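You operate a simulated robot arm through the tools that you are given. There is no shell and no other tool. Be economical: measure what you need, move in short steps, check, and stop when the job is done.

The job below is to be done with a simulated two-armed robot. You get a single attempt, and the scene is never put back.

TASK
Feed out 10 cm of tape, then wind the winder to 2 turns.
Fine: the counter must show them; lock the brake again; hold each tool with the other hand while you work it.

Only the result counts: the job must be done as asked and must still hold three seconds after the hand-in. Knocking over, shifting, dropping, spilling or breaking anything else fails it.

THE ROBOT
Two 7-joint arms with two-finger parallel grippers on one trunk, on a base that drives. Base frame: it is fixed to the floor where the robot stands at the start and does not move with it; the origin is under the middle of the robot, x ahead of it, y to its left, z up. Lengths are in mm, angles in degrees, forces in N, time in s.
The left shoulder is at the start at [70, 163, 1170], the right one opposite. With the tool pointing down near the work surface each hand reaches from about 400 to 880 mm from the robot's upright axis, wherever it stands, measured 20 degrees to its own side. Places, roughly: gauge clamp [900, 200, 900]; winder brake [600, 300, 900]. Payload 3.43 kg a hand.
The tool frame of a hand sits at the grasp point between the pads (the TCP): z along the fingers, y along the line on which they close. The tips reach 34 mm beyond it. Largest opening 128 mm; finger width 24, thickness 12; the body of the gripper, 48 by 130 mm, starts 96 mm behind the TCP.
Orientation is told as [roll, pitch, yaw] about the base's x, y, z axes, in that order, counted from this pose: with the fingers straight down and closing along the base's y, the tool's x points along the base's -x, its y along +y and its z along -z.

THE INTERFACE
- The arms move only by the tool apply_moves. It takes "left_commands", "right_commands" or both (then of equal length, played together; a hand with none holds still); each is a list of rows, each a list of 7 numbers: the shift along the tool's x, y, z in mm, then the turn, a rotation vector about the tool's x, y, z in degrees, then the opening, from 0 (shut) to 1 (fully open). In form: [[x, y, z, wx, wy, wz, fingers], ...]. A call has 1 to 10 rows; each row shifts and turns the commanded pose from where the row before left it, along the tool's axes as they then stand. Each row takes 0.2 s and may step no farther than 50 mm and 8.6 degrees from the row before; otherwise, or with a gripper value out of range, the whole call is refused. A pose out of reach is approached as far as the arm can. The call stops where the force on the tool passes 40 N (or 10 N more than at its start, if that is more) or the arm is blocked; 0.2 s more then pass. The fingers move at their own pace (about 153 mm/s each) and stop on an object; they squeeze with about 30 N. The grip force told is the motor's: it shows also when the fingers shut on nothing. Time passes only in rows, and 0.2 s behind the last, so rows that do not move let the fingers close. The reply holds the time, the measured pose of the TCP, the force on the tool along the base axes, the opening and the grip force, in the units named above and with some noise, with the torque about the TCP (base axes, N m) and any sound that the robot's microphone picked up.
- Cameras (640 x 400 px; columns grow to the right, rows downward): "scene" is now at [126.6, 51.9, 1417]; the picture's right is [0.43, -0.90, 0.00], its down [-0.47, -0.23, -0.85] and it looks along [0.77, 0.37, -0.52] (base axes); focal length 227 px, centre (320, 200). "left" rides on the left gripper at [76, 11, -160] in its tool frame; the picture's right is [-0.15, 0.99, 0.00], its down [-0.88, -0.13, -0.46] and it looks along [-0.45, -0.07, 0.89] (tool axes); focal length 234 px, centre (320, 200). "right" rides on the right gripper at [76, -11, -160] in its tool frame; the picture's right is [0.15, 0.99, 0.00], its down [-0.88, 0.13, -0.46] and it looks along [-0.45, 0.07, 0.89] (tool axes); focal length 234 px, centre (320, 200).
- capture(camera): a new picture of that camera. The clock stands still meanwhile.
- lift_body(by): slides the trunk up (or, below 0, down) by that many mm; the arms and the scene camera ride with it, the base frame stays. It gives what a move gives, with no picture.
- roll_base(legs): drives the robot by 1 to 6 legs, each [ahead, left, turn to the left] in mm, mm and degrees, along the robot's own axes; the way and the turn of a leg run together, so that a leg with both is an arc; at most 1500 mm and 180 degrees a leg. The arms and the cameras ride along, it lands a little off, and it stops where it bumps. It gives what a move gives.
- turn_head(pan, tilt): turns the head with the scene camera to pan (to the left, within 86 degrees either way) and tilt (down, from -29 to 69), counted from straight ahead of the robot. It gives what a move gives.
- point_at(camera, pixels): for up to 12 pixels [column, row] of the newest picture of that camera ("zoom" is the newest enlarged one), the place [x, y, z] in the base frame of the surface seen there, good to about 2 mm, but the place of the scene camera against the robot may be out by one fixed shift of up to 25 mm in any direction. The clock stands still meanwhile.
- zoom(camera, box): a new picture of the part [left, top, right, bottom] of that camera's present view, enlarged. The clock stands still meanwhile.
- finish_job(): hands the job in; it is judged then, once.

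Keep the steps short. Do not move on a guess: measure, check each grasp and each placing, and mend mistakes. In all there are 80 turns and 62 pictures (those below and enlarged ones count). Leave the grippers open and the arms clear of the work at the hand-in unless told otherwise, and finish with a single line.

The tools are called after "Request:" by a JSON object that holds its "api" and its "payload". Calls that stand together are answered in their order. apply_moves: Moves the arms, as the interface text tells. Its arguments: {"type":"object","properties":{"left_commands":{"type":"array","items":{"type":"array","items":{"type":"number"}}},"right_commands":{"type":"array","items":{"type":"array","items":{"type":"number"}}}},"required":[]} The other tools are called the same way: lift_body (by) slides the trunk up or down; roll_base (legs) drives the base; turn_head (pan, tilt) turns the head that bears the scene camera; capture (camera) takes a picture; point_at (camera, pixels) gives the place of the surface under pixels of a picture; zoom (camera, box) takes an enlarged picture of a part of a camera's view; finish_job () hands the job in.

At the start:

```text
time_s: 0.0
left_tcp_pos: [425.3, 395.5, 1252.7]
left_ee_rot: [-0.1, 0.0, 0.0]
left_contact_force: [0.0, 0.2, 0.0]
left_moment: [0.01, 0.02, -0.02]
left_width: 127.9
left_gripper_force: 0.1
right_tcp_pos: [436.1, -63.9, 1219.9]
right_ee_rot: [0.0, 0.0, 0.0]
right_contact_force: [0.0, 0.5, -0.4]
right_moment: [0.04, 0.01, 0.03]
right_width: 128.1
right_gripper_force: 0.1
trunk travel left (down, up): [-650.0, 290.0]
robot x, y, heading: [0.2, 2.5, 0.2]
head pan, tilt: [25.7, 31.3]
```

scene: 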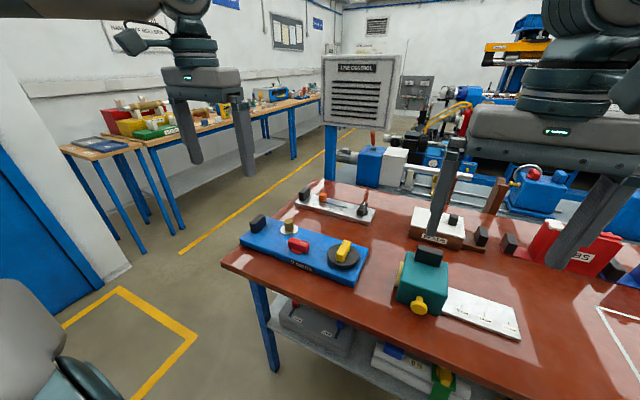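
right: 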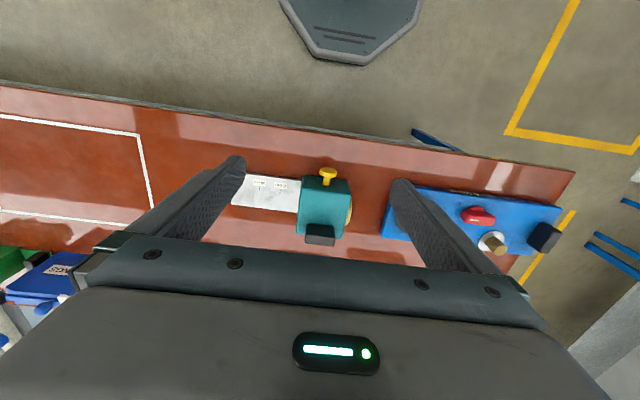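
left: 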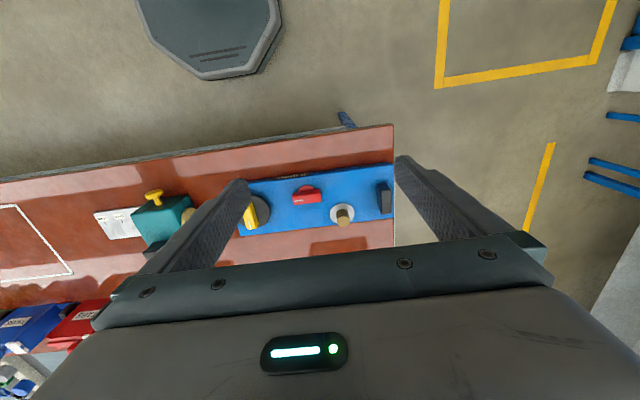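

I see a blue winder (around 300,250) and a green tape tool (around 420,285). I'll zoom in on both, and on the white and brown pieces behind them.

Request:
{"api": "zoom", "payload": {"camera": "scene", "box": [220, 180, 400, 292]}}

Request:
{"api": "zoom", "payload": {"camera": "scene", "box": [370, 230, 540, 336]}}

Request:
{"api": "zoom", "payload": {"camera": "scene", "box": [400, 170, 640, 320]}}

Request:
{"api": "zoom", "payload": {"camera": "scene", "box": [320, 50, 410, 130]}}

```text
3.56 times, centred on (310, 236) of scene
```

zoom: 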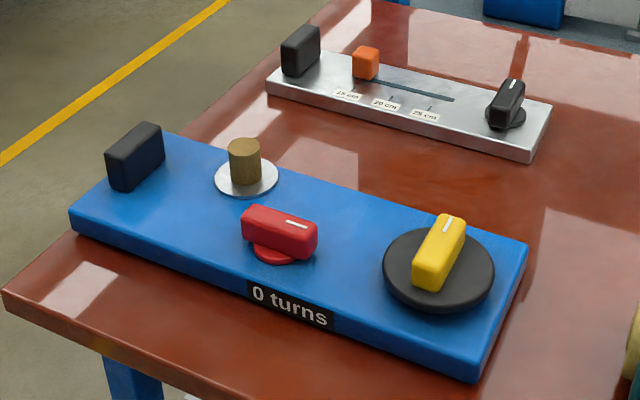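

```text
3.76 times, centred on (455, 283) of scene
```

zoom: 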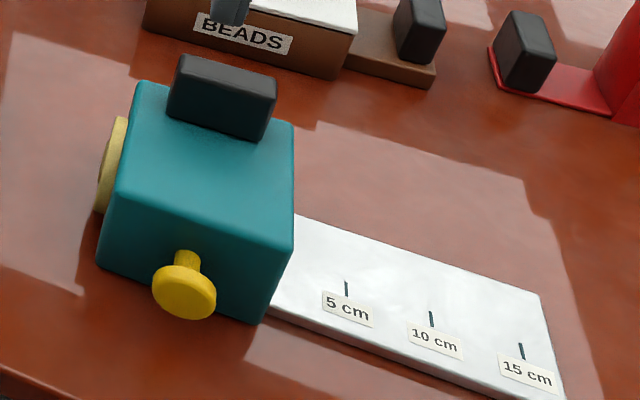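

```text
2.67 times, centred on (520, 245) of scene
```

zoom: 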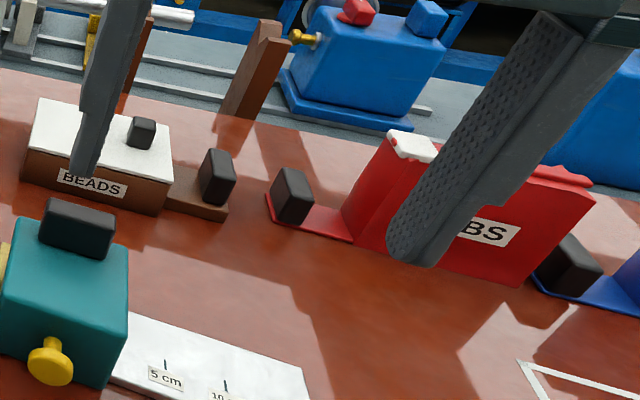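

```text
5.00 times, centred on (365, 90) of scene
```

zoom: 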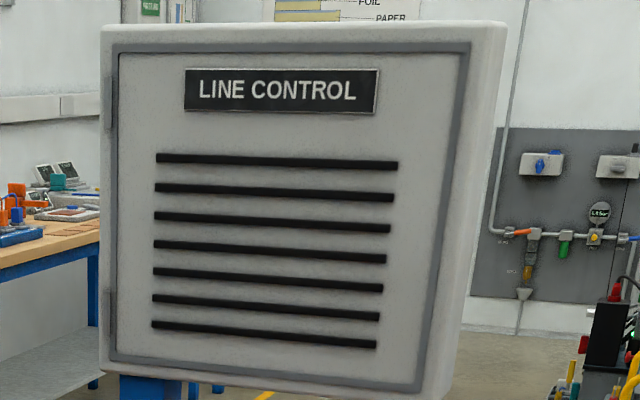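

Next I'll measure key points on both tools from the raw scene picture.

Request:
{"api": "point_at", "payload": {"camera": "scene", "pixels": [[258, 221], [289, 222], [298, 246], [344, 250], [345, 240], [342, 259], [430, 253], [418, 306], [401, 278], [425, 285], [482, 316], [330, 266]]}}

Request:
{"api": "zoom", "payload": {"camera": "left", "box": [80, 140, 400, 260]}}

Request:
{"api": "zoom", "payload": {"camera": "right", "box": [220, 150, 400, 260]}}

```text
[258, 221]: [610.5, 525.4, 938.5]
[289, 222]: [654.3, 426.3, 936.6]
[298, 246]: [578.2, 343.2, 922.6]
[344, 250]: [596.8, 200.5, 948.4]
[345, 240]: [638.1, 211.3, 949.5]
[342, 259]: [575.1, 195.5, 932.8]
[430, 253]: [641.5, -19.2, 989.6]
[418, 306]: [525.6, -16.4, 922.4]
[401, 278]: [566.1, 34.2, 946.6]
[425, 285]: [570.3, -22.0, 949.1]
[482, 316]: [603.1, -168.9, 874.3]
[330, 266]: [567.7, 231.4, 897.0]
```

```text
2.00 times, centred on (240, 200) of left
```

zoom: 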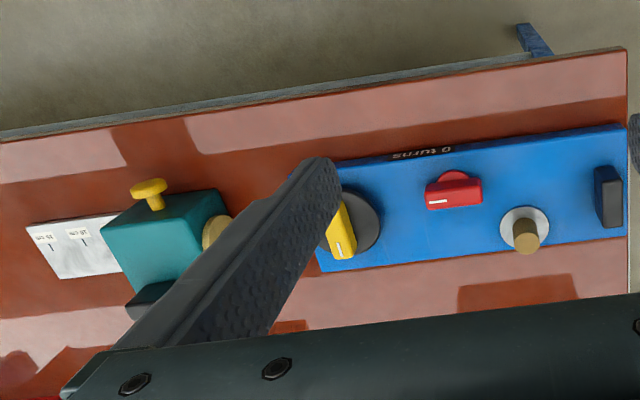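

```text
3.56 times, centred on (310, 205) of right
```

zoom: 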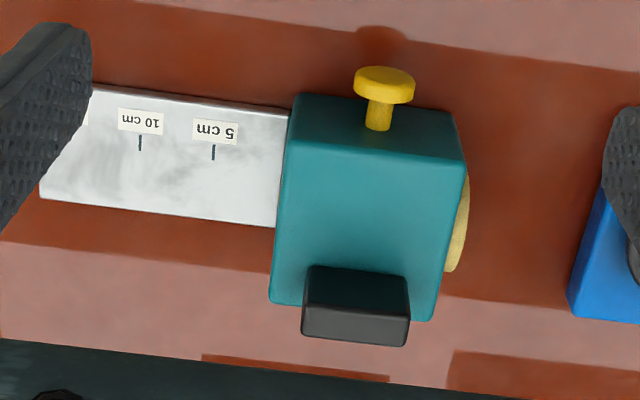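

I'll measure the tape feeder with the right hand camera, since the scene camera may be offset. The newest zoom picture is that one.

Request:
{"api": "point_at", "payload": {"camera": "zoom", "pixels": [[384, 80], [378, 118], [356, 300], [355, 277], [320, 292], [400, 295], [455, 220], [460, 250], [380, 200], [213, 152], [140, 143], [300, 110]]}}

Request:
{"api": "point_at", "payload": {"camera": "left", "pixels": [[384, 196], [342, 210], [344, 216], [306, 191], [307, 197], [251, 220], [252, 208], [262, 207], [365, 185], [335, 218], [295, 220], [154, 197]]}}

```text
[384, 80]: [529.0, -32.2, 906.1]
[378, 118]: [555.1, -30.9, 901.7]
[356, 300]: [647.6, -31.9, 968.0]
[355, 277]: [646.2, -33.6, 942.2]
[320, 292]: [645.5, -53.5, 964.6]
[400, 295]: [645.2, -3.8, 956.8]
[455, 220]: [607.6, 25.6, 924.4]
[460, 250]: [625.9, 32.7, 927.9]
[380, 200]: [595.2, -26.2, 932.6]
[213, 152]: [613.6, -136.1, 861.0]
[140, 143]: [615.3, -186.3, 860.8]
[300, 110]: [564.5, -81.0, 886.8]
```

```text
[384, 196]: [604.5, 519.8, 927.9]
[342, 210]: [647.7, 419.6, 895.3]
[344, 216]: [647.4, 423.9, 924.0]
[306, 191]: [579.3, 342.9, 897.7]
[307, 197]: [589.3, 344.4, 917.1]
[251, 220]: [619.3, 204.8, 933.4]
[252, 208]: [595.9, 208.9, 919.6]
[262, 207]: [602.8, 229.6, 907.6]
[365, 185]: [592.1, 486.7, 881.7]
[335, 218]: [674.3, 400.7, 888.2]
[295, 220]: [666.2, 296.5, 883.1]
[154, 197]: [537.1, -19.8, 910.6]
```

The hand cameras show the scene camera sitting about 10 mm off. I'll turn the right hand to yaw 90 so it can clamp the black handle along x. The left hand moves in for a closer look at the feeder.

Request:
{"api": "apply_moves", "payload": {"left_commands": [[-5, -24, 15, 0, 0, 0, 1], [-5, -24, 15, 0, 0, 0, 1], [-5, -24, 15, 0, 0, 0, 1], [-5, -24, 15, 0, 0, 0, 1], [-5, -24, 15, 0, 0, 0, 1], [-5, -24, 15, 0, 0, 0, 1], [-5, -24, 15, 0, 0, 0, 1], [-5, -24, 15, 0, 0, 0, 1], [-5, -24, 15, 0, 0, 0, 1], [-5, -24, 15, 0, 0, 0, 1]], "right_commands": [[0, 0, 0, 0, 0, -8.5, 1], [0, 0, 0, 0, 0, -8.5, 1], [0, 0, 0, 0, 0, -8.5, 1], [0, 0, 0, 0, 0, -8.5, 1], [0, 0, 0, 0, 0, -8.5, 1], [0, 0, 0, 0, 0, -8.5, 1], [0, 0, 0, 0, 0, -8.5, 1], [0, 0, 0, 0, 0, -8.5, 1], [0, 0, 0, 0, 0, -8.5, 1], [0, 0, 0, 0, 0, -8.5, 1]]}}

Request:
{"api": "capture", "payload": {"camera": "left"}}

Request:
{"api": "capture", "payload": {"camera": "right"}}

```text
time_s: 2.2
left_tcp_pos: [475.7, 155.4, 1102.8]
left_ee_rot: [0.0, 0.0, 0.1]
left_contact_force: [0.4, -0.2, -0.8]
left_moment: [0.0, 0.04, 0.0]
left_width: 128.0
left_gripper_force: 0.1
right_tcp_pos: [437.4, -63.4, 1219.1]
right_ee_rot: [0.1, 0.1, 85.3]
right_contact_force: [0.3, -0.5, -1.4]
right_moment: [-0.03, 0.03, -0.01]
right_width: 127.9
right_gripper_force: 0.1
trunk travel left (down, up): [-650.0, 290.0]
robot x, y, heading: [-0.3, 1.3, 0.1]
head pan, tilt: [25.7, 31.3]
```

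```text
52 pictures are left
```

left: 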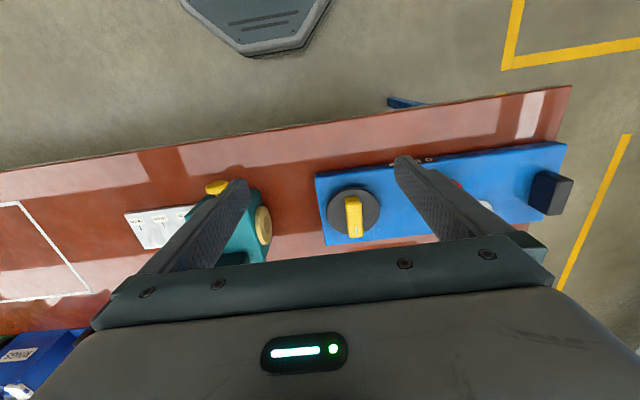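

```text
51 pictures are left
```

right: 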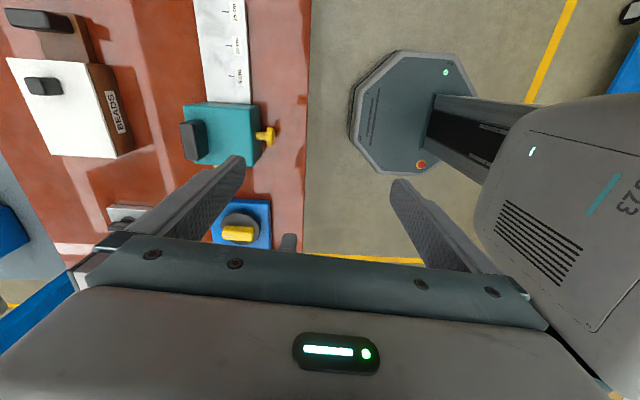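

The right picture shows the handle around (193,140) and the yellow knob at (266,136). I'll measure the handle, box and knob there, and the wheel in the left picture at (263,225).

Request:
{"api": "point_at", "payload": {"camera": "right", "pixels": [[191, 138], [183, 124], [204, 122], [187, 157], [203, 156], [200, 140], [222, 135], [259, 137], [268, 136], [232, 75], [228, 46], [245, 112]]}}

Request:
{"api": "point_at", "payload": {"camera": "left", "pixels": [[263, 225], [260, 210], [268, 240], [270, 225], [258, 235], [353, 218], [351, 202], [354, 232], [335, 225], [552, 185], [567, 180], [215, 187]]}}

Request:
{"api": "zoom", "payload": {"camera": "left", "box": [180, 160, 300, 280]}}

```text
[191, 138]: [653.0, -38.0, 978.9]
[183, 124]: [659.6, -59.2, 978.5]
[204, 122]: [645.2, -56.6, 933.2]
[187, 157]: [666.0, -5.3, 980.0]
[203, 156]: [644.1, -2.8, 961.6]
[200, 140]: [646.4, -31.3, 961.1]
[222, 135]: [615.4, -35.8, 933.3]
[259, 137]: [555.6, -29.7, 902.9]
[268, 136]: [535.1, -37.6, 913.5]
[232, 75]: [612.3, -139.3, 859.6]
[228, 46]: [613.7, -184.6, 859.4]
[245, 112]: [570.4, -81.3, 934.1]
```

```text
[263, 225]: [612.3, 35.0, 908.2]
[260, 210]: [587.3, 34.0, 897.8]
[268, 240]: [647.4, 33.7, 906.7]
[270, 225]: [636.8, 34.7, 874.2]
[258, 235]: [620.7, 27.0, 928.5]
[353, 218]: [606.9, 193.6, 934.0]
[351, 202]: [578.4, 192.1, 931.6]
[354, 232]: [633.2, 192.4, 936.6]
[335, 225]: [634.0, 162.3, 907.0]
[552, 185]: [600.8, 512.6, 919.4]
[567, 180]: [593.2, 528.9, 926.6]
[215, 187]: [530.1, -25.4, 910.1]
```

```text
3.33 times, centred on (240, 220) of left
```

zoom: 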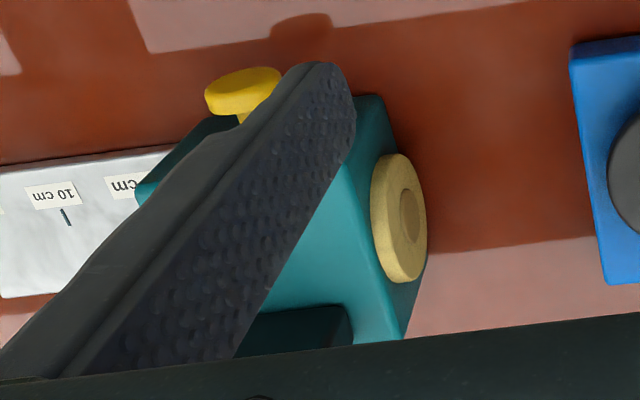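

Handle centre is about (656, -31), with its top at 979 and the box top at 933. I'll move the right hand above it with fingers half open, stopping at about z 1030.

Request:
{"api": "apply_moves", "payload": {"right_commands": [[0, 0, 0, 0, 0, -4.6, 0.5], [-6.5, -43.6, 37, 0, 0, 0, 0.5], [-6.5, -43.6, 37, 0, 0, 0, 0.5], [-6.5, -43.6, 37, 0, 0, 0, 0.5], [-6.5, -43.6, 37, 0, 0, 0, 0.5], [-6.5, -43.6, 37, 0, 0, 0, 0.5], [0, 0, 0, 0, 0, 0, 0.5]]}}

Request:
{"api": "capture", "payload": {"camera": "right"}}

```text
refused: row 2 steps farther than a row can; nothing moved
```

```text
49 pictures are left
```

right: 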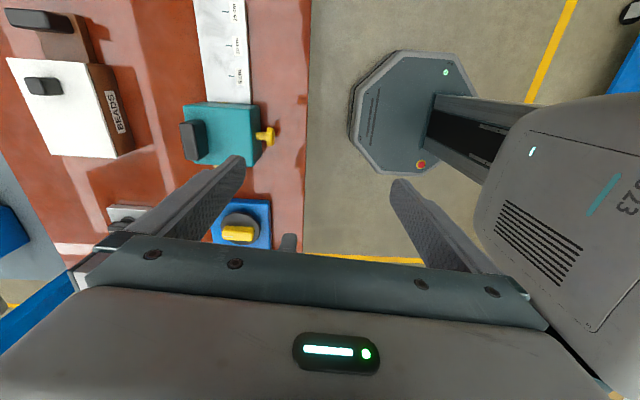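

One step came out longer than 50 mm, so I'll use smaller ones.

Request:
{"api": "apply_moves", "payload": {"right_commands": [[0, 0, 0, 0, 0, -4.6, 0.5], [-4.6, -31.2, 26.5, 0, 0, 0, 0.5], [-4.6, -31.2, 26.5, 0, 0, 0, 0.5], [-4.6, -31.2, 26.5, 0, 0, 0, 0.5], [-4.6, -31.2, 26.5, 0, 0, 0, 0.5], [-4.6, -31.2, 26.5, 0, 0, 0, 0.5], [-4.6, -31.2, 26.5, 0, 0, 0, 0.5], [-4.6, -31.2, 26.5, 0, 0, 0, 0.5], [0, 0, 0, 0, 0, 0, 0.5]]}}

Request:
{"api": "capture", "payload": {"camera": "right"}}

```text
time_s: 4.2
left_tcp_pos: [473.3, 156.3, 1104.0]
left_ee_rot: [0.0, -0.1, 0.1]
left_contact_force: [-0.9, 0.4, -0.5]
left_moment: [-0.04, -0.03, 0.02]
left_width: 128.2
left_gripper_force: 0.0
right_tcp_pos: [486.1, -21.9, 1080.2]
right_ee_rot: [-0.2, 0.0, 89.3]
right_contact_force: [0.1, -0.7, 0.4]
right_moment: [0.01, -0.04, -0.01]
right_width: 64.1
right_gripper_force: 0.0
right hand out of reach, approached as far as the arm can: row 2, 3, 4, 5, 6, 7, 8
trunk travel left (down, up): [-650.0, 290.0]
robot x, y, heading: [4.0, -2.8, -0.2]
head pan, tilt: [25.7, 31.3]
```

```text
48 pictures are left
```

right: 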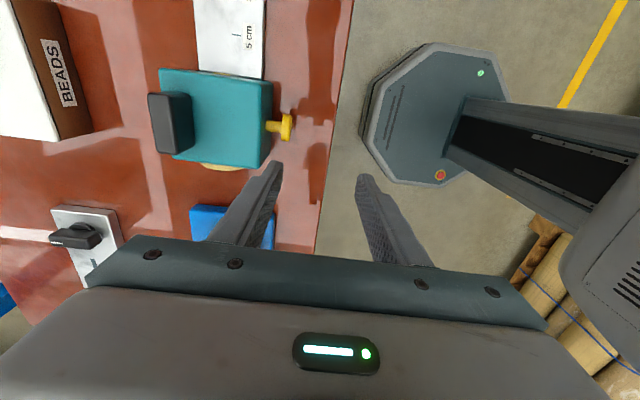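

With yaw 90 the right arm can't reach the handle. The handle is 54 mm long in y, so it fits in the gripper at yaw 0 too. I'll turn the right hand back and move the left hand out to make room.

Request:
{"api": "apply_moves", "payload": {"left_commands": [[0, 10, 0, 0, 0, 0, 1], [0, 10, 0, 0, 0, 0, 1], [0, 10, 0, 0, 0, 0, 1], [0, 10, 0, 0, 0, 0, 1], [0, 10, 0, 0, 0, 0, 1], [0, 10, 0, 0, 0, 0, 1], [0, 10, 0, 0, 0, 0, 1], [0, 10, 0, 0, 0, 0, 1], [0, 10, 0, 0, 0, 0, 1], [0, 10, 0, 0, 0, 0, 1]], "right_commands": [[0, 0, 0, 0, 0, 8.6, 0.8], [0, 0, 0, 0, 0, 8.6, 0.8], [0, 0, 0, 0, 0, 8.6, 0.8], [0, 0, 0, 0, 0, 8.6, 0.8], [0, 0, 0, 0, 0, 8.6, 0.8], [0, 0, 0, 0, 0, 8.6, 0.8], [0, 0, 0, 0, 0, 8.6, 0.8], [0, 0, 0, 0, 0, 8.6, 0.8], [0, 0, 0, 0, 0, 8.6, 0.8], [0, 0, 0, 0, 0, 8.6, 0.8]]}}

```text
time_s: 6.4
left_tcp_pos: [474.7, 256.6, 1102.5]
left_ee_rot: [0.0, 0.0, 0.2]
left_contact_force: [0.2, -0.5, 0.2]
left_moment: [0.0, 0.01, -0.02]
left_width: 128.0
left_gripper_force: 0.0
right_tcp_pos: [489.3, -21.7, 1082.2]
right_ee_rot: [0.0, 0.0, 3.5]
right_contact_force: [-0.2, -0.3, 1.0]
right_moment: [-0.03, -0.03, 0.01]
right_width: 102.5
right_gripper_force: 0.1
trunk travel left (down, up): [-650.0, 290.0]
robot x, y, heading: [-0.6, -0.9, 0.0]
head pan, tilt: [25.7, 31.3]
```

Now I'll move the right hand above the handle at yaw 0, aiming for (656, -31, 1030).

Request:
{"api": "apply_moves", "payload": {"right_commands": [[0, 0, 0, 0, 0, 3.5, 0.8], [-33.4, -2, 10, 0, 0, 0, 0.8], [-33.4, -2, 10, 0, 0, 0, 0.8], [-33.4, -2, 10, 0, 0, 0, 0.8], [-33.4, -2, 10, 0, 0, 0, 0.8], [-33.4, -2, 10, 0, 0, 0, 0.8], [0, 0, 0, 0, 0, 0, 0.8]]}}

Request:
{"api": "capture", "payload": {"camera": "right"}}

```text
time_s: 8.0
left_tcp_pos: [474.2, 256.5, 1104.2]
left_ee_rot: [0.0, 0.0, 0.1]
left_contact_force: [-0.4, 0.4, 0.6]
left_moment: [0.04, 0.02, 0.02]
left_width: 128.0
left_gripper_force: 0.1
right_tcp_pos: [656.0, -31.8, 1032.5]
right_ee_rot: [-0.1, -0.1, 0.1]
right_contact_force: [0.2, 0.7, 0.2]
right_moment: [0.02, -0.02, -0.01]
right_width: 102.4
right_gripper_force: 0.1
trunk travel left (down, up): [-650.0, 290.0]
robot x, y, heading: [3.8, 0.2, 0.1]
head pan, tilt: [25.7, 31.3]
```

```text
47 pictures are left
```

right: 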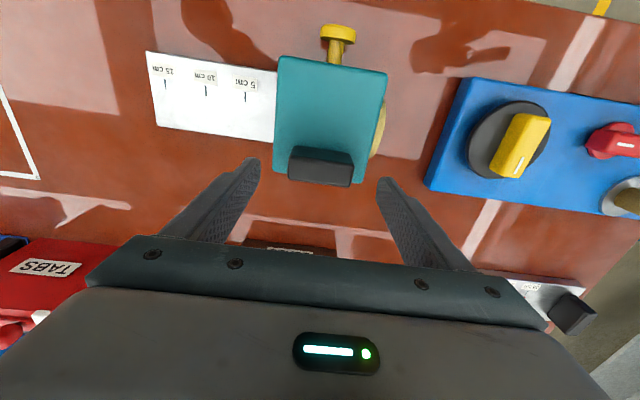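

The handle at (320,167) lies between the fingers. I'll check its exact edges.

Request:
{"api": "point_at", "payload": {"camera": "right", "pixels": [[290, 178], [350, 185], [320, 180], [292, 150], [352, 155], [320, 155], [338, 35], [350, 40], [326, 38], [337, 58], [282, 62], [385, 75]]}}

Request:
{"api": "zoom", "payload": {"camera": "right", "box": [240, 10, 420, 122]}}

```text
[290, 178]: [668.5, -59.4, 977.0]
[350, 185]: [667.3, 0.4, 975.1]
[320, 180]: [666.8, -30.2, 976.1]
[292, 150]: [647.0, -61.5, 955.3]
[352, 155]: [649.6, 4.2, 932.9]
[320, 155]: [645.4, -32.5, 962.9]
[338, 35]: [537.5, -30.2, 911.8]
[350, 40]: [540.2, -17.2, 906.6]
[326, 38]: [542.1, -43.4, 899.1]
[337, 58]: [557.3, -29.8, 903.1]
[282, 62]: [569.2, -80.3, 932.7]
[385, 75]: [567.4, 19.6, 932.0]
```

```text
3.56 times, centred on (330, 66) of right
```

zoom: 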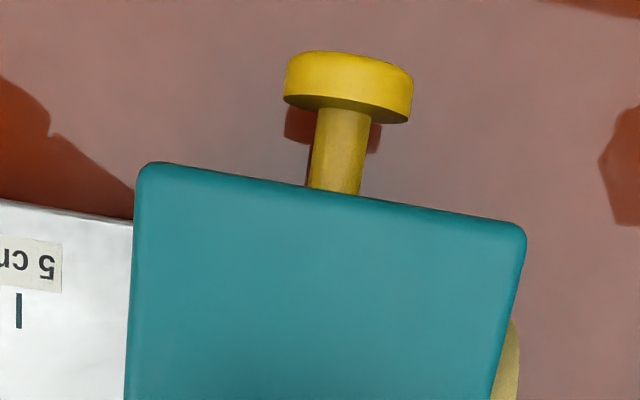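

The handle is centred at (657, -30). I'll descend 57 mm so the tips stop about 6 mm above the box top, then close.

Request:
{"api": "apply_moves", "payload": {"right_commands": [[-1, 1, 19, 0, 0, 0, 0.8], [0, 0, 19, 0, 0, 0, 0.8], [0, 0, 19, 0, 0, 0, 0.8], [0, 0, 0, 0, 0, 0, 0.3], [0, 0, 0, 0, 0, 0, 0.3], [0, 0, 0, 0, 0, 0, 0.3]]}}

Request:
{"api": "capture", "payload": {"camera": "right"}}

```text
time_s: 9.4
left_tcp_pos: [476.0, 255.9, 1104.1]
left_ee_rot: [0.0, 0.0, 0.1]
left_contact_force: [-0.1, -0.2, 0.3]
left_moment: [-0.02, 0.0, -0.01]
left_width: 127.9
left_gripper_force: 0.0
right_tcp_pos: [658.0, -31.0, 975.2]
right_ee_rot: [-0.1, 0.0, 0.0]
right_contact_force: [1.0, -0.2, 0.1]
right_moment: [0.28, 0.04, -0.05]
right_width: 64.8
right_gripper_force: 30.2
trunk travel left (down, up): [-650.0, 290.0]
robot x, y, heading: [5.9, 1.9, 0.1]
head pan, tilt: [25.7, 31.3]
```

```text
45 pictures are left
```

right: 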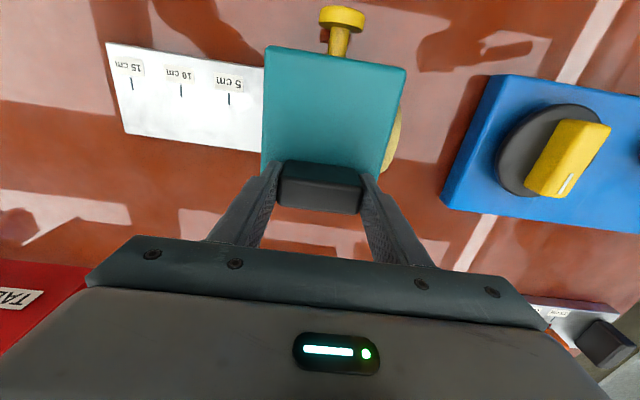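

The handle is held at width 64.8. The yellow plunger's disc is near (533, -31, 902). I'll shut the left hand, tilt it so the fingers point forward and down, and bring it in front of the plunger.

Request:
{"api": "apply_moves", "payload": {"left_commands": [[0, -20, 0, 0, -8.5, 0, 0], [0, -20, 0, 0, -8.5, 0, 0], [0, -20, 0, 0, -8.5, 0, 0], [0, -20, 0, 0, -8.5, 0, 0], [0, -20, 0, 0, -8.5, 0, 0], [21.8, -37.4, 19, 0, 0, 0, 0], [21.8, -37.4, 19, 0, 0, 0, 0], [21.8, -37.4, 19, 0, 0, 0, 0]], "right_commands": [[0, 0, 0, 0, 0, 0, 0.3], [0, 0, 0, 0, 0, 0, 0.3], [0, 0, 0, 0, 0, 0, 0.3], [0, 0, 0, 0, 0, 0, 0.3], [0, 0, 0, 0, 0, 0, 0.3], [0, 0, 0, 0, 0, 0, 0.3], [0, 0, 0, 0, 0, 0, 0.3], [0, 0, 0, 0, 0, 0, 0.3]]}}

Request:
{"api": "capture", "payload": {"camera": "scene"}}

```text
time_s: 11.2
left_tcp_pos: [501.5, 121.3, 1095.2]
left_ee_rot: [0.0, -42.5, 0.2]
left_contact_force: [-0.1, 1.0, -0.1]
left_moment: [0.02, -0.01, -0.02]
left_width: 0.0
left_gripper_force: 29.9
left hand out of reach, approached as far as the arm can: row 5, 6, 7, 8
right_tcp_pos: [657.5, -32.1, 974.4]
right_ee_rot: [0.0, 0.0, 0.2]
right_contact_force: [-1.2, -0.5, -0.6]
right_moment: [-0.02, -0.11, 0.0]
right_width: 64.9
right_gripper_force: 29.9
trunk travel left (down, up): [-650.0, 290.0]
robot x, y, heading: [0.6, 0.9, -0.2]
head pan, tilt: [25.7, 31.3]
```

```text
44 pictures are left
```

scene: 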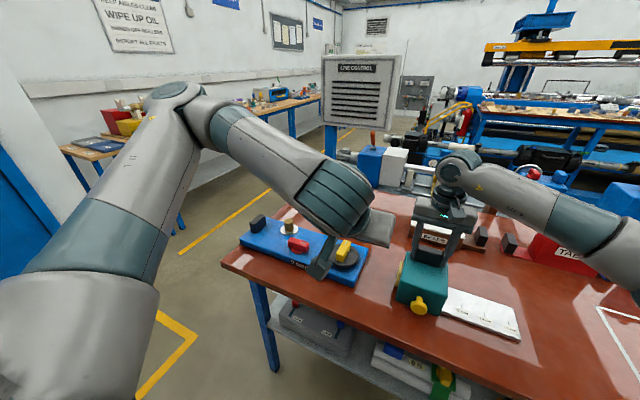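

Tilted in this close, the left arm can't fold enough. I'll release the handle, rise, back the base off 160 mm, and grip again from there.

Request:
{"api": "apply_moves", "payload": {"right_commands": [[0, 0, 0, 0, 0, 0, 0.8], [0, 0, 0, 0, 0, 0, 0.8], [0, 0, -40, 0, 0, 0, 0.8], [0, 0, -40, 0, 0, 0, 0.8]]}}

Request:
{"api": "roll_base", "payload": {"legs": [[-160, 0, 0]]}}

```text
time_s: 12.2
left_tcp_pos: [500.4, 122.1, 1095.1]
left_ee_rot: [0.0, -42.5, 0.1]
left_contact_force: [-0.8, 0.6, -0.2]
left_moment: [0.01, 0.02, 0.03]
left_width: 0.0
left_gripper_force: 29.8
right_tcp_pos: [656.4, -31.6, 1054.3]
right_ee_rot: [0.0, 0.0, 0.0]
right_contact_force: [0.4, 0.6, 0.6]
right_moment: [-0.01, -0.04, -0.01]
right_width: 102.2
right_gripper_force: 0.1
trunk travel left (down, up): [-650.0, 290.0]
robot x, y, heading: [2.5, -0.4, -0.1]
head pan, tilt: [25.7, 31.3]
```

```text
time_s: 13.6
left_tcp_pos: [341.3, 121.9, 1093.3]
left_ee_rot: [0.0, -42.4, 0.2]
left_contact_force: [0.1, -0.2, -0.3]
left_moment: [0.01, 0.02, -0.02]
left_width: 0.1
left_gripper_force: 30.0
right_tcp_pos: [498.6, -31.6, 1053.8]
right_ee_rot: [0.0, 0.1, 0.2]
right_contact_force: [0.4, -0.8, -0.7]
right_moment: [-0.01, 0.01, 0.0]
right_width: 102.3
right_gripper_force: 0.1
trunk travel left (down, up): [-650.0, 290.0]
robot x, y, heading: [-162.0, -7.1, -0.1]
head pan, tilt: [25.7, 31.3]
```

Right hand back above the handle, then I'll check by picture.

Request:
{"api": "apply_moves", "payload": {"right_commands": [[-39.5, 0, 6, 0, 0, 0, 0.8], [-39.5, 0, 6, 0, 0, 0, 0.8], [-39.5, 0, 6, 0, 0, 0, 0.8], [-39.5, 1, 6, 0, 0, 0, 0.8], [0, 0, 0, 0, 0, 0, 0.8]]}}

Request:
{"api": "capture", "payload": {"camera": "right"}}

Request:
{"api": "point_at", "payload": {"camera": "right", "pixels": [[290, 178], [350, 185], [320, 180], [292, 150], [352, 155], [320, 155], [338, 35]]}}

```text
time_s: 14.8
left_tcp_pos: [341.5, 119.4, 1094.4]
left_ee_rot: [0.1, -42.5, 0.1]
left_contact_force: [-0.1, -0.3, 0.1]
left_moment: [0.06, 0.02, 0.0]
left_width: 0.0
left_gripper_force: 30.1
right_tcp_pos: [642.2, -34.2, 1031.4]
right_ee_rot: [0.0, 0.0, 0.3]
right_contact_force: [0.4, -0.3, 0.1]
right_moment: [0.04, 0.0, 0.0]
right_width: 102.5
right_gripper_force: 0.2
right hand out of reach, approached as far as the arm can: row 4
trunk travel left (down, up): [-650.0, 290.0]
robot x, y, heading: [-161.1, 1.8, 0.2]
head pan, tilt: [25.7, 31.3]
```

```text
43 pictures are left
```

right: 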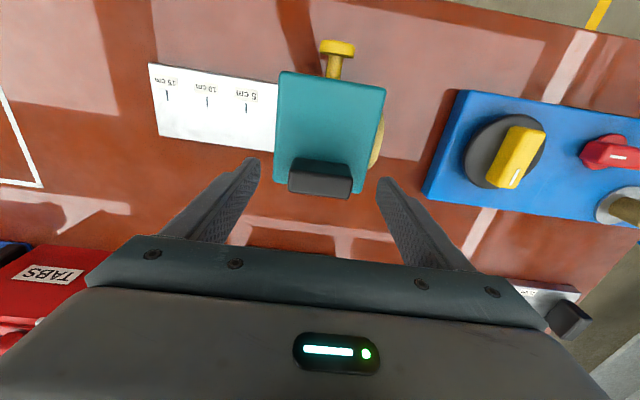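

```text
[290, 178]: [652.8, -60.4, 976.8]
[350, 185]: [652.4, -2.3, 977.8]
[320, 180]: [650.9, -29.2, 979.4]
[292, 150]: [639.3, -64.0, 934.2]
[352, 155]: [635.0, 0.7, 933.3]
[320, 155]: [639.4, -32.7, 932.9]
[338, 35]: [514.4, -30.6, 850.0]
```

The right arm is just short. I'll drive 60 mm forward.

Request:
{"api": "roll_base", "payload": {"legs": [[60, 0, 0]]}}

Request:
{"api": "capture", "payload": {"camera": "right"}}

Request:
{"api": "point_at", "payload": {"camera": "right", "pixels": [[292, 128], [350, 135], [320, 135], [320, 118], [320, 110], [320, 125]]}}

```text
time_s: 15.8
left_tcp_pos: [399.1, 123.2, 1094.5]
left_ee_rot: [-0.1, -42.5, 0.1]
left_contact_force: [-0.3, -0.4, 0.5]
left_moment: [0.02, 0.0, 0.02]
left_width: 0.0
left_gripper_force: 30.6
right_tcp_pos: [702.3, -30.8, 1032.2]
right_ee_rot: [0.0, 0.0, 0.3]
right_contact_force: [0.4, 0.2, -0.1]
right_moment: [0.0, 0.01, 0.01]
right_width: 102.1
right_gripper_force: 0.0
trunk travel left (down, up): [-650.0, 290.0]
robot x, y, heading: [-99.1, 1.2, 0.0]
head pan, tilt: [25.7, 31.3]
```

```text
42 pictures are left
```

right: 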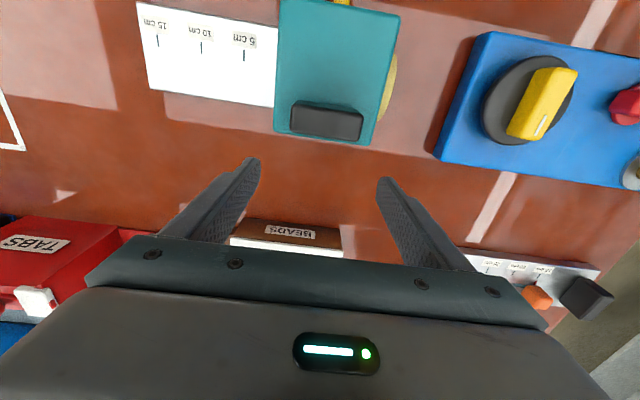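

```text
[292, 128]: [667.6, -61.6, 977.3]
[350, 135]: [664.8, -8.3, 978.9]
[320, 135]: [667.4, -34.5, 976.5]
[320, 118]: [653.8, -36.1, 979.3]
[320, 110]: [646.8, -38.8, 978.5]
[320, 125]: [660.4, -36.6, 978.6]
```

Handle still at about (657, -31). I'll go back 45 mm, down 57 mm, and close.

Request:
{"api": "apply_moves", "payload": {"right_commands": [[45, -1, 0, 0, 0, 0, 0.8], [0, 0, 19, 0, 0, 0, 0.8], [0, 0, 19, 0, 0, 0, 0.8], [0, 0, 19, 0, 0, 0, 0.8], [0, 0, 0, 0, 0, 0, 0.3], [0, 0, 0, 0, 0, 0, 0.3], [0, 0, 0, 0, 0, 0, 0.3]]}}

Request:
{"api": "capture", "payload": {"camera": "right"}}

```text
time_s: 17.4
left_tcp_pos: [399.8, 123.0, 1095.0]
left_ee_rot: [0.0, -42.5, 0.2]
left_contact_force: [-0.7, -0.5, -0.2]
left_moment: [0.03, 0.01, 0.01]
left_width: 0.0
left_gripper_force: 29.9
right_tcp_pos: [655.9, -31.4, 976.7]
right_ee_rot: [0.0, 0.0, 0.3]
right_contact_force: [-0.3, -0.3, 2.9]
right_moment: [0.55, 0.14, -0.03]
right_width: 64.8
right_gripper_force: 29.8
trunk travel left (down, up): [-650.0, 290.0]
robot x, y, heading: [-99.3, 2.4, 0.2]
head pan, tilt: [25.7, 31.3]
```

```text
41 pictures are left
```

right: 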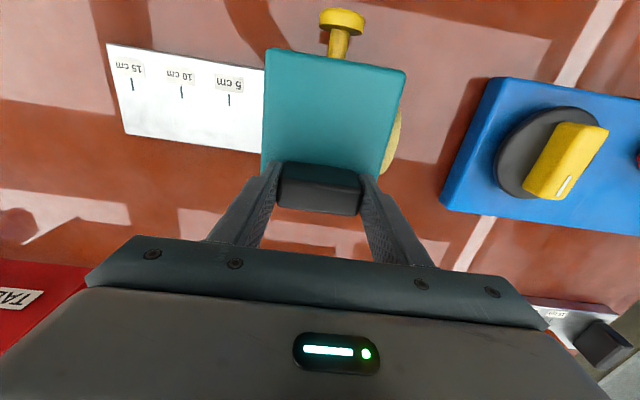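

Gripped again at width 64.8. Now the left fist comes to the pre-contact spot near (460, -31, 950).

Request:
{"api": "apply_moves", "payload": {"left_commands": [[10.8, -30.8, 29.5, 0, 0, 0, 0], [10.8, -30.8, 29.5, 0, 0, 0, 0], [10.8, -30.8, 29.5, 0, 0, 0, 0], [10.8, -30.8, 29.5, 0, 0, 0, 0], [10.8, -30.8, 29.5, 0, 0, 0, 0]], "right_commands": [[0, 0, 0, 0, 0, 0, 0.3], [0, 0, 0, 0, 0, 0, 0.3], [0, 0, 0, 0, 0, 0, 0.3], [0, 0, 0, 0, 0, 0, 0.3], [0, 0, 0, 0, 0, 0, 0.3]]}}

Request:
{"api": "capture", "payload": {"camera": "left"}}

```text
time_s: 18.6
left_tcp_pos: [400.3, 122.9, 1094.8]
left_ee_rot: [0.0, -42.5, 0.4]
left_contact_force: [-0.2, -0.8, -0.1]
left_moment: [-0.02, 0.01, -0.02]
left_width: 0.0
left_gripper_force: 30.2
left hand out of reach, approached as far as the arm can: row 1, 2, 3, 4, 5
right_tcp_pos: [656.6, -31.3, 975.8]
right_ee_rot: [-0.1, 0.0, 0.2]
right_contact_force: [1.0, 1.2, 4.8]
right_moment: [0.23, 0.03, -0.17]
right_width: 65.1
right_gripper_force: 29.6
trunk travel left (down, up): [-650.0, 290.0]
robot x, y, heading: [-99.4, -1.3, 0.1]
head pan, tilt: [25.7, 31.3]
```

```text
40 pictures are left
```

left: 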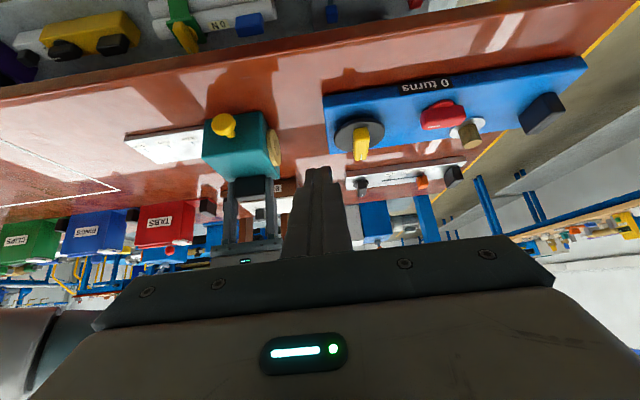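

Tilted that far, the arm can't get closer. I'll reduce the tilt to about 17° while moving forward.

Request:
{"api": "apply_moves", "payload": {"left_commands": [[-15, 0, 15, 0, 8.5, 0, 0], [-20, 0, 10, 0, 8.5, 0, 0], [-20, 0, 10, 0, 8.5, 0, 0], [0, -20, 0, 0, 0, 0, 0], [0, -20, 0, 0, 0, 0, 0]], "right_commands": [[0, 0, 0, 0, 0, 0, 0.3], [0, 0, 0, 0, 0, 0, 0.3], [0, 0, 0, 0, 0, 0, 0.3], [0, 0, 0, 0, 0, 0, 0.3], [0, 0, 0, 0, 0, 0, 0.3]]}}

```text
time_s: 19.8
left_tcp_pos: [467.0, 123.8, 1094.6]
left_ee_rot: [0.0, -17.0, 0.3]
left_contact_force: [0.7, 0.3, 0.0]
left_moment: [-0.02, -0.03, 0.01]
left_width: 0.0
left_gripper_force: 30.1
left hand out of reach, approached as far as the arm can: row 4, 5
right_tcp_pos: [655.1, -31.6, 974.8]
right_ee_rot: [0.0, 0.1, 0.2]
right_contact_force: [-0.4, -1.1, 4.0]
right_moment: [-0.08, -0.26, -0.07]
right_width: 64.8
right_gripper_force: 30.2
trunk travel left (down, up): [-650.0, 290.0]
robot x, y, heading: [-99.7, -3.5, -0.0]
head pan, tilt: [25.7, 31.3]
```

It couldn't move inward at that height. I'll go down first, then inward; at x≈487 it stays in front of the feeder and clear of the winder.

Request:
{"api": "apply_moves", "payload": {"left_commands": [[5, 0, 34, 0, 0, 0, 0], [5, 0, 34, 0, 0, 0, 0], [5, 0, 34, 0, 0, 0, 0], [5, 0, 34, 0, 0, 0, 0], [0, -30, 0, 0, 0, 0, 0], [0, -30, 0, 0, 0, 0, 0], [0, -30, 0, 0, 0, 0, 0], [0, -30, 0, 0, 0, 0, 0], [0, -35, 0, 0, 0, 0, 0]], "right_commands": [[0, 0, 0, 0, 0, 0, 0.3], [0, 0, 0, 0, 0, 0, 0.3], [0, 0, 0, 0, 0, 0, 0.3], [0, 0, 0, 0, 0, 0, 0.3], [0, 0, 0, 0, 0, 0, 0.3], [0, 0, 0, 0, 0, 0, 0.3], [0, 0, 0, 0, 0, 0, 0.3], [0, 0, 0, 0, 0, 0, 0.3], [0, 0, 0, 0, 0, 0, 0.3]]}}

Request:
{"api": "capture", "payload": {"camera": "scene"}}

```text
time_s: 21.8
left_tcp_pos: [454.6, 130.9, 997.5]
left_ee_rot: [-0.2, -16.9, 0.3]
left_contact_force: [-0.1, -0.7, 0.2]
left_moment: [0.0, -0.03, -0.01]
left_width: 0.0
left_gripper_force: 29.8
left hand out of reach, approached as far as the arm can: row 2, 3, 4, 5, 6, 7, 8, 9
right_tcp_pos: [655.8, -31.6, 974.8]
right_ee_rot: [-0.1, 0.0, 0.4]
right_contact_force: [-1.2, -1.5, 2.9]
right_moment: [0.02, -0.13, -0.06]
right_width: 64.7
right_gripper_force: 30.4
trunk travel left (down, up): [-650.0, 290.0]
robot x, y, heading: [-101.7, -1.0, 0.1]
head pan, tilt: [25.7, 31.3]
```

```text
39 pictures are left
```

scene: 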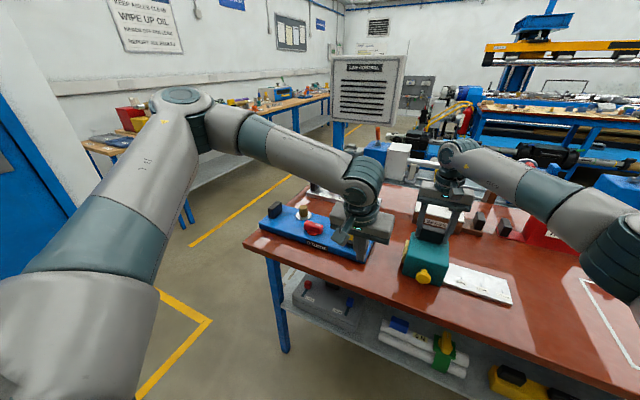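

The left arm can't work this close to the middle. I'll swap roles: left holds the handle, right works the plunger, with the base further left. First I release the handle, then raise and separate both hands, then drive.

Request:
{"api": "apply_moves", "payload": {"left_commands": [[0, 0, 0, 0, 0, 0, 0], [0, 0, 0, 0, 0, 0, 0], [0, 10, -30, 0, 8.5, 0, 0.8], [0, 10, -30, 0, 8.5, 0, 0.8], [0, 20, 0, 0, 0, 0, 0.8], [0, 0, 0, 0, 0, 0, 0.8], [0, 0, 0, 0, 0, 0, 0.8]], "right_commands": [[0, 0, 0, 0, 0, 0, 0.8], [0, 0, 0, 0, 0, 0, 0.8], [0, 0, -40, 0, 0, 0, 0.8], [0, 0, -40, 0, 0, 0, 0.8], [40, -25, 0, 0, 0, 0, 0.8], [40, -25, 0, 0, 0, 0, 0.8], [40, -25, 0, 0, 0, 0, 0.8]]}}

Request:
{"api": "roll_base", "payload": {"legs": [[40, 100, 0]]}}

```text
time_s: 23.4
left_tcp_pos: [442.8, 170.3, 1056.6]
left_ee_rot: [0.0, 0.0, 0.3]
left_contact_force: [-0.4, -0.8, 0.4]
left_moment: [0.04, -0.03, -0.02]
left_width: 102.4
left_gripper_force: 0.0
right_tcp_pos: [537.1, -106.5, 1053.3]
right_ee_rot: [0.2, 0.0, 0.3]
right_contact_force: [-0.1, -0.2, 0.0]
right_moment: [0.02, -0.01, -0.01]
right_width: 102.4
right_gripper_force: 0.1
trunk travel left (down, up): [-650.0, 290.0]
robot x, y, heading: [-99.8, -2.0, 0.2]
head pan, tilt: [25.7, 31.3]
```

```text
time_s: 24.6
left_tcp_pos: [482.4, 269.4, 1056.3]
left_ee_rot: [-0.1, 0.0, 0.3]
left_contact_force: [-0.6, 0.1, 0.0]
left_moment: [0.01, 0.0, -0.02]
left_width: 102.3
left_gripper_force: 0.1
right_tcp_pos: [577.6, -7.5, 1052.4]
right_ee_rot: [-0.1, 0.0, 0.3]
right_contact_force: [0.6, -0.2, 0.3]
right_moment: [-0.03, 0.01, 0.0]
right_width: 102.3
right_gripper_force: 0.0
trunk travel left (down, up): [-650.0, 290.0]
robot x, y, heading: [-62.9, 98.8, 0.2]
head pan, tilt: [25.7, 31.3]
```

Right hand back to about (470, -60), left hand over to above the handle.

Request:
{"api": "apply_moves", "payload": {"left_commands": [[0, 0, 0, 0, 0, 0, 0.8], [0, 0, 0, 0, 0, 0, 0.8], [-21.8, -37.5, 2.5, 0, 0, 0, 0.8], [-21.8, -37.5, 2.5, 0, 0, 0, 0.8], [-21.8, -37.5, 2.5, 0, 0, 0, 0.8], [-21.8, -37.5, 2.5, 0, 0, 0, 0.8], [-21.8, -37.5, 2.5, 0, 0, 0, 0.8], [-21.8, -37.5, 2.5, 0, 0, 0, 0.8], [-21.8, -37.5, 2.5, 0, 0, 0, 0.8], [-21.8, -37.5, 2.5, 0, 0, 0, 0.8]], "right_commands": [[27, -13, 0, 0, 0, 0, 0.5], [27, -13, 0, 0, 0, 0, 0], [27, -13, 0, 0, 0, 0, 0], [27, -13, 0, 0, 0, 0, 0], [0, 0, 0, 0, 0, 0, 0], [0, 0, 0, 0, 0, 0, 0], [0, 0, 0, 0, 0, 0, 0], [0, 0, 0, 0, 0, 0, 0], [0, 0, 0, 0, 0, 0, 0], [0, 0, 0, 0, 0, 0, 0]]}}

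Request:
{"api": "capture", "payload": {"camera": "left"}}

```text
time_s: 26.8
left_tcp_pos: [501.2, 244.8, 1055.1]
left_ee_rot: [-0.1, 0.0, 0.3]
left_contact_force: [0.7, -0.9, 0.4]
left_moment: [-0.01, 0.04, 0.0]
left_width: 102.3
left_gripper_force: 0.1
left hand out of reach, approached as far as the arm can: row 3, 4, 5, 6, 7, 8, 9, 10
right_tcp_pos: [471.6, -58.9, 1054.7]
right_ee_rot: [0.1, 0.0, 0.3]
right_contact_force: [0.0, 0.3, -0.3]
right_moment: [0.01, 0.01, -0.02]
right_width: 0.0
right_gripper_force: 29.5
trunk travel left (down, up): [-650.0, 290.0]
robot x, y, heading: [-57.4, 99.7, 0.5]
head pan, tilt: [25.7, 31.3]
```

```text
38 pictures are left
```

left: 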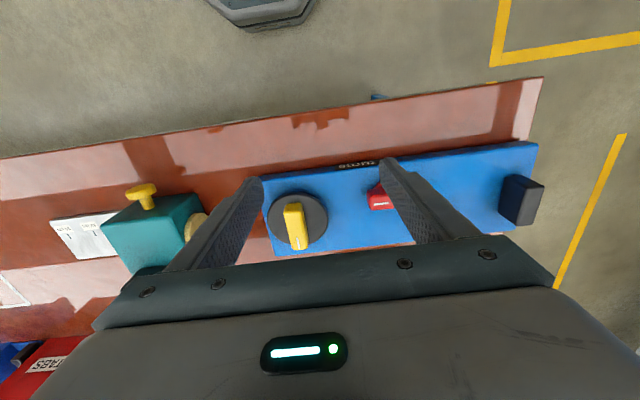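

The left arm stalls inward at this x. I'll try going forward first, then inward.

Request:
{"api": "apply_moves", "payload": {"left_commands": [[-40, 0, 0, 0, 0, 0, 0.8], [-40, 0, 0, 0, 0, 0, 0.8], [-40, 0, 0, 0, 0, 0, 0.8], [-30, 0, 0, 0, 0, 0, 0.8], [0, -40, 3, 0, 0, 0, 0.8], [0, -40, 3, 0, 0, 0, 0.8], [0, -40, 3, 0, 0, 0, 0.8], [0, -40, 3, 0, 0, 0, 0.8], [0, -40, 3, 0, 0, 0, 0.8], [0, -40, 3, 0, 0, 0, 0.8]]}}

```text
time_s: 29.0
left_tcp_pos: [496.7, 242.0, 1056.5]
left_ee_rot: [-0.2, 0.0, 0.4]
left_contact_force: [-1.0, 0.5, 0.2]
left_moment: [0.0, 0.01, 0.0]
left_width: 102.2
left_gripper_force: 0.1
left hand out of reach, approached as far as the arm can: row 1, 2, 3, 4, 5, 6, 7, 8, 9, 10
right_tcp_pos: [470.8, -58.7, 1053.7]
right_ee_rot: [0.1, 0.0, 0.3]
right_contact_force: [0.1, 0.1, 0.1]
right_moment: [-0.02, 0.0, 0.01]
right_width: 0.1
right_gripper_force: 30.0
trunk travel left (down, up): [-650.0, 290.0]
robot x, y, heading: [-62.9, 100.9, -0.1]
head pan, tilt: [25.7, 31.3]
```

It seems stuck in a poor elbow posture. I'll send the left arm back out toward its starting pose to unwind it.

Request:
{"api": "apply_moves", "payload": {"left_commands": [[16.8, 31.6, -24.3, 0, 0, 0, 0.8], [16.8, 31.6, -24.3, 0, 0, 0, 0.8], [16.8, 31.6, -24.3, 0, 0, 0, 0.8], [16.8, 31.6, -24.3, 0, 0, 0, 0.8], [16.8, 31.6, -24.3, 0, 0, 0, 0.8], [16.8, 31.6, -24.3, 0, 0, 0, 0.8], [16.8, 31.6, -24.3, 0, 0, 0, 0.8], [16.8, 31.6, -24.3, 0, 0, 0, 0.8]]}}

Request:
{"api": "capture", "payload": {"camera": "scene"}}

```text
time_s: 30.8
left_tcp_pos: [360.6, 495.6, 1246.1]
left_ee_rot: [0.0, 0.0, 0.3]
left_contact_force: [0.3, 0.0, 0.0]
left_moment: [-0.07, -0.02, -0.02]
left_width: 102.4
left_gripper_force: 0.2
right_tcp_pos: [469.7, -57.6, 1054.5]
right_ee_rot: [-0.2, 0.0, 0.2]
right_contact_force: [0.0, -0.5, 0.1]
right_moment: [-0.01, -0.03, 0.0]
right_width: 0.0
right_gripper_force: 30.4
trunk travel left (down, up): [-650.0, 290.0]
robot x, y, heading: [-61.5, 99.6, 0.0]
head pan, tilt: [25.7, 31.3]
```

```text
37 pictures are left
```

scene: 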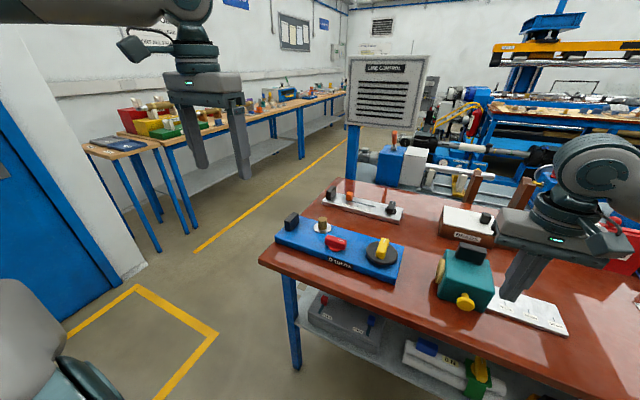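

Posture restored. Now the left hand goes forward first to about (650, 400, 1060), then inward.

Request:
{"api": "apply_moves", "payload": {"left_commands": [[-32, -10, 21, 0, 0, 0, 0.8], [-32, -10, 21, 0, 0, 0, 0.8], [-32, -10, 21, 0, 0, 0, 0.8], [-32, -10, 21, 0, 0, 0, 0.8], [-32, -10, 21, 0, 0, 0, 0.8], [-32, -10, 21, 0, 0, 0, 0.8], [-32, -10, 21, 0, 0, 0, 0.8], [-32, -10, 21, 0, 0, 0, 0.8], [-32, -10, 21, 0, 0, 0, 0.8]]}}

Request:
{"api": "apply_moves", "payload": {"left_commands": [[0, -45, 0, 0, 0, 0, 0.8], [0, -45, 0, 0, 0, 0, 0.8], [0, -45, 0, 0, 0, 0, 0.8], [0, -45, 0, 0, 0, 0, 0.8], [0, -45, 0, 0, 0, 0, 0.8], [0, -45, 0, 0, 0, 0, 0.8], [0, -45, 0, 0, 0, 0, 0.8], [0, -45, 0, 0, 0, 0, 0.8], [0, -45, 0, 0, 0, 0, 0.8]]}}

```text
time_s: 32.8
left_tcp_pos: [652.1, 406.8, 1056.8]
left_ee_rot: [0.0, 0.0, 0.4]
left_contact_force: [0.6, 0.2, -0.7]
left_moment: [0.0, 0.04, 0.01]
left_width: 102.5
left_gripper_force: 0.0
right_tcp_pos: [473.6, -58.5, 1052.9]
right_ee_rot: [-0.1, 0.2, 0.3]
right_contact_force: [0.9, 1.1, 0.9]
right_moment: [-0.03, 0.03, 0.01]
right_width: 0.2
right_gripper_force: 29.9
trunk travel left (down, up): [-650.0, 290.0]
robot x, y, heading: [-66.9, 98.3, 0.0]
head pan, tilt: [25.7, 31.3]
```

```text
time_s: 34.8
left_tcp_pos: [489.8, 237.3, 1068.0]
left_ee_rot: [-0.2, -0.1, 0.4]
left_contact_force: [-0.7, 0.1, 1.3]
left_moment: [-0.01, 0.02, -0.01]
left_width: 102.3
left_gripper_force: 0.1
left hand out of reach, approached as far as the arm can: row 1, 2, 3, 4, 5, 6, 7, 8, 9
right_tcp_pos: [470.9, -59.4, 1054.0]
right_ee_rot: [0.0, -0.1, 0.4]
right_contact_force: [-0.1, -0.4, 0.4]
right_moment: [-0.01, 0.02, -0.05]
right_width: 0.0
right_gripper_force: 29.6
trunk travel left (down, up): [-650.0, 290.0]
robot x, y, heading: [-61.1, 98.4, 0.3]
head pan, tilt: [25.7, 31.3]
```

Still stalls inward. The wrist is high relative to the shoulder here, so I'll raise the trunk 150 mm and retry with the arm lower relative to it.

Request:
{"api": "lift_body", "payload": {"by": 150}}

Request:
{"api": "apply_moves", "payload": {"left_commands": [[-30, 20, 20, 0, 0, 0, 0.8], [-30, 20, 20, 0, 0, 0, 0.8], [-30, 0, 30, 0, 0, 0, 0.8], [-30, -20, 30, 0, 0, 0, 0.8], [-20, -40, 20, 0, 0, 0, 0.8], [-20, -40, 0, 0, 0, 0, 0.8], [0, -40, 0, 0, 0, 0, 0.8], [0, -40, 0, 0, 0, 0, 0.8], [0, -40, 0, 0, 0, 0, 0.8]]}}

```text
time_s: 36.5
left_tcp_pos: [490.4, 238.3, 1217.4]
left_ee_rot: [-0.2, -0.1, 0.3]
left_contact_force: [-0.5, -0.1, 0.2]
left_moment: [0.02, 0.0, -0.03]
left_width: 102.4
left_gripper_force: 0.0
right_tcp_pos: [471.9, -57.9, 1203.7]
right_ee_rot: [0.0, 0.0, 0.4]
right_contact_force: [-1.1, 0.5, 0.1]
right_moment: [0.0, 0.0, 0.01]
right_width: 0.0
right_gripper_force: 29.9
trunk travel left (down, up): [-800.0, 140.0]
robot x, y, heading: [-59.0, 99.6, 0.2]
head pan, tilt: [25.7, 31.3]
```

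```text
time_s: 38.5
left_tcp_pos: [518.1, 258.9, 1160.0]
left_ee_rot: [-0.3, -0.1, 0.3]
left_contact_force: [-0.6, -0.9, -0.1]
left_moment: [0.06, -0.02, -0.03]
left_width: 102.4
left_gripper_force: 0.1
left hand out of reach, approached as far as the arm can: row 3, 4, 5, 6, 7, 8, 9
right_tcp_pos: [470.6, -58.2, 1202.6]
right_ee_rot: [0.0, 0.0, 0.3]
right_contact_force: [0.7, 0.6, -0.4]
right_moment: [0.0, -0.01, -0.01]
right_width: 0.0
right_gripper_force: 29.8
trunk travel left (down, up): [-800.0, 140.0]
robot x, y, heading: [-63.4, 100.8, 0.5]
head pan, tilt: [25.7, 31.3]
```

I'll test whether wrist yaw is what binds: turn the left tool a bit, then try inward.

Request:
{"api": "apply_moves", "payload": {"left_commands": [[0, 0, 0, 0, 0, -8.5, 0.8], [0, 0, 0, 0, 0, -8.5, 0.8], [0, 0, 0, 0, 0, -8.5, 0.8], [0, 0, 0, 0, 0, -8.5, 0.8], [0, -30, 0, 0, 0, 0, 0.8], [0, -30, 0, 0, 0, 0, 0.8]]}}

Request:
{"api": "capture", "payload": {"camera": "scene"}}

```text
time_s: 39.9
left_tcp_pos: [516.2, 258.6, 1157.9]
left_ee_rot: [-0.2, 0.1, 34.3]
left_contact_force: [0.0, 0.6, -0.5]
left_moment: [-0.04, -0.03, -0.02]
left_width: 102.3
left_gripper_force: 0.2
left hand out of reach, approached as far as the arm can: row 5, 6
right_tcp_pos: [470.5, -59.1, 1203.8]
right_ee_rot: [0.0, 0.1, 0.3]
right_contact_force: [0.4, 0.0, -0.7]
right_moment: [0.02, -0.04, -0.04]
right_width: 0.0
right_gripper_force: 30.2
trunk travel left (down, up): [-800.0, 140.0]
robot x, y, heading: [-58.3, 100.8, -0.0]
head pan, tilt: [25.7, 31.3]
```

```text
36 pictures are left
```

scene: 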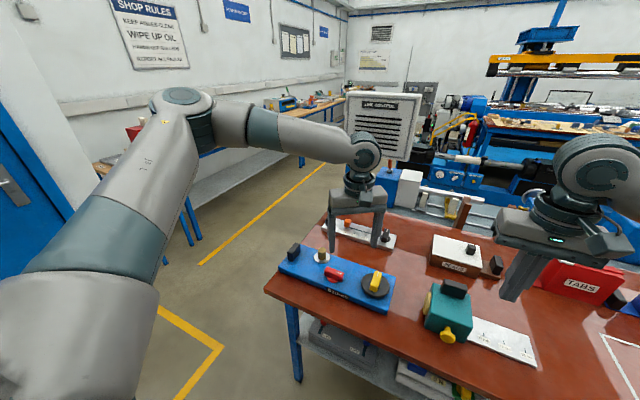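

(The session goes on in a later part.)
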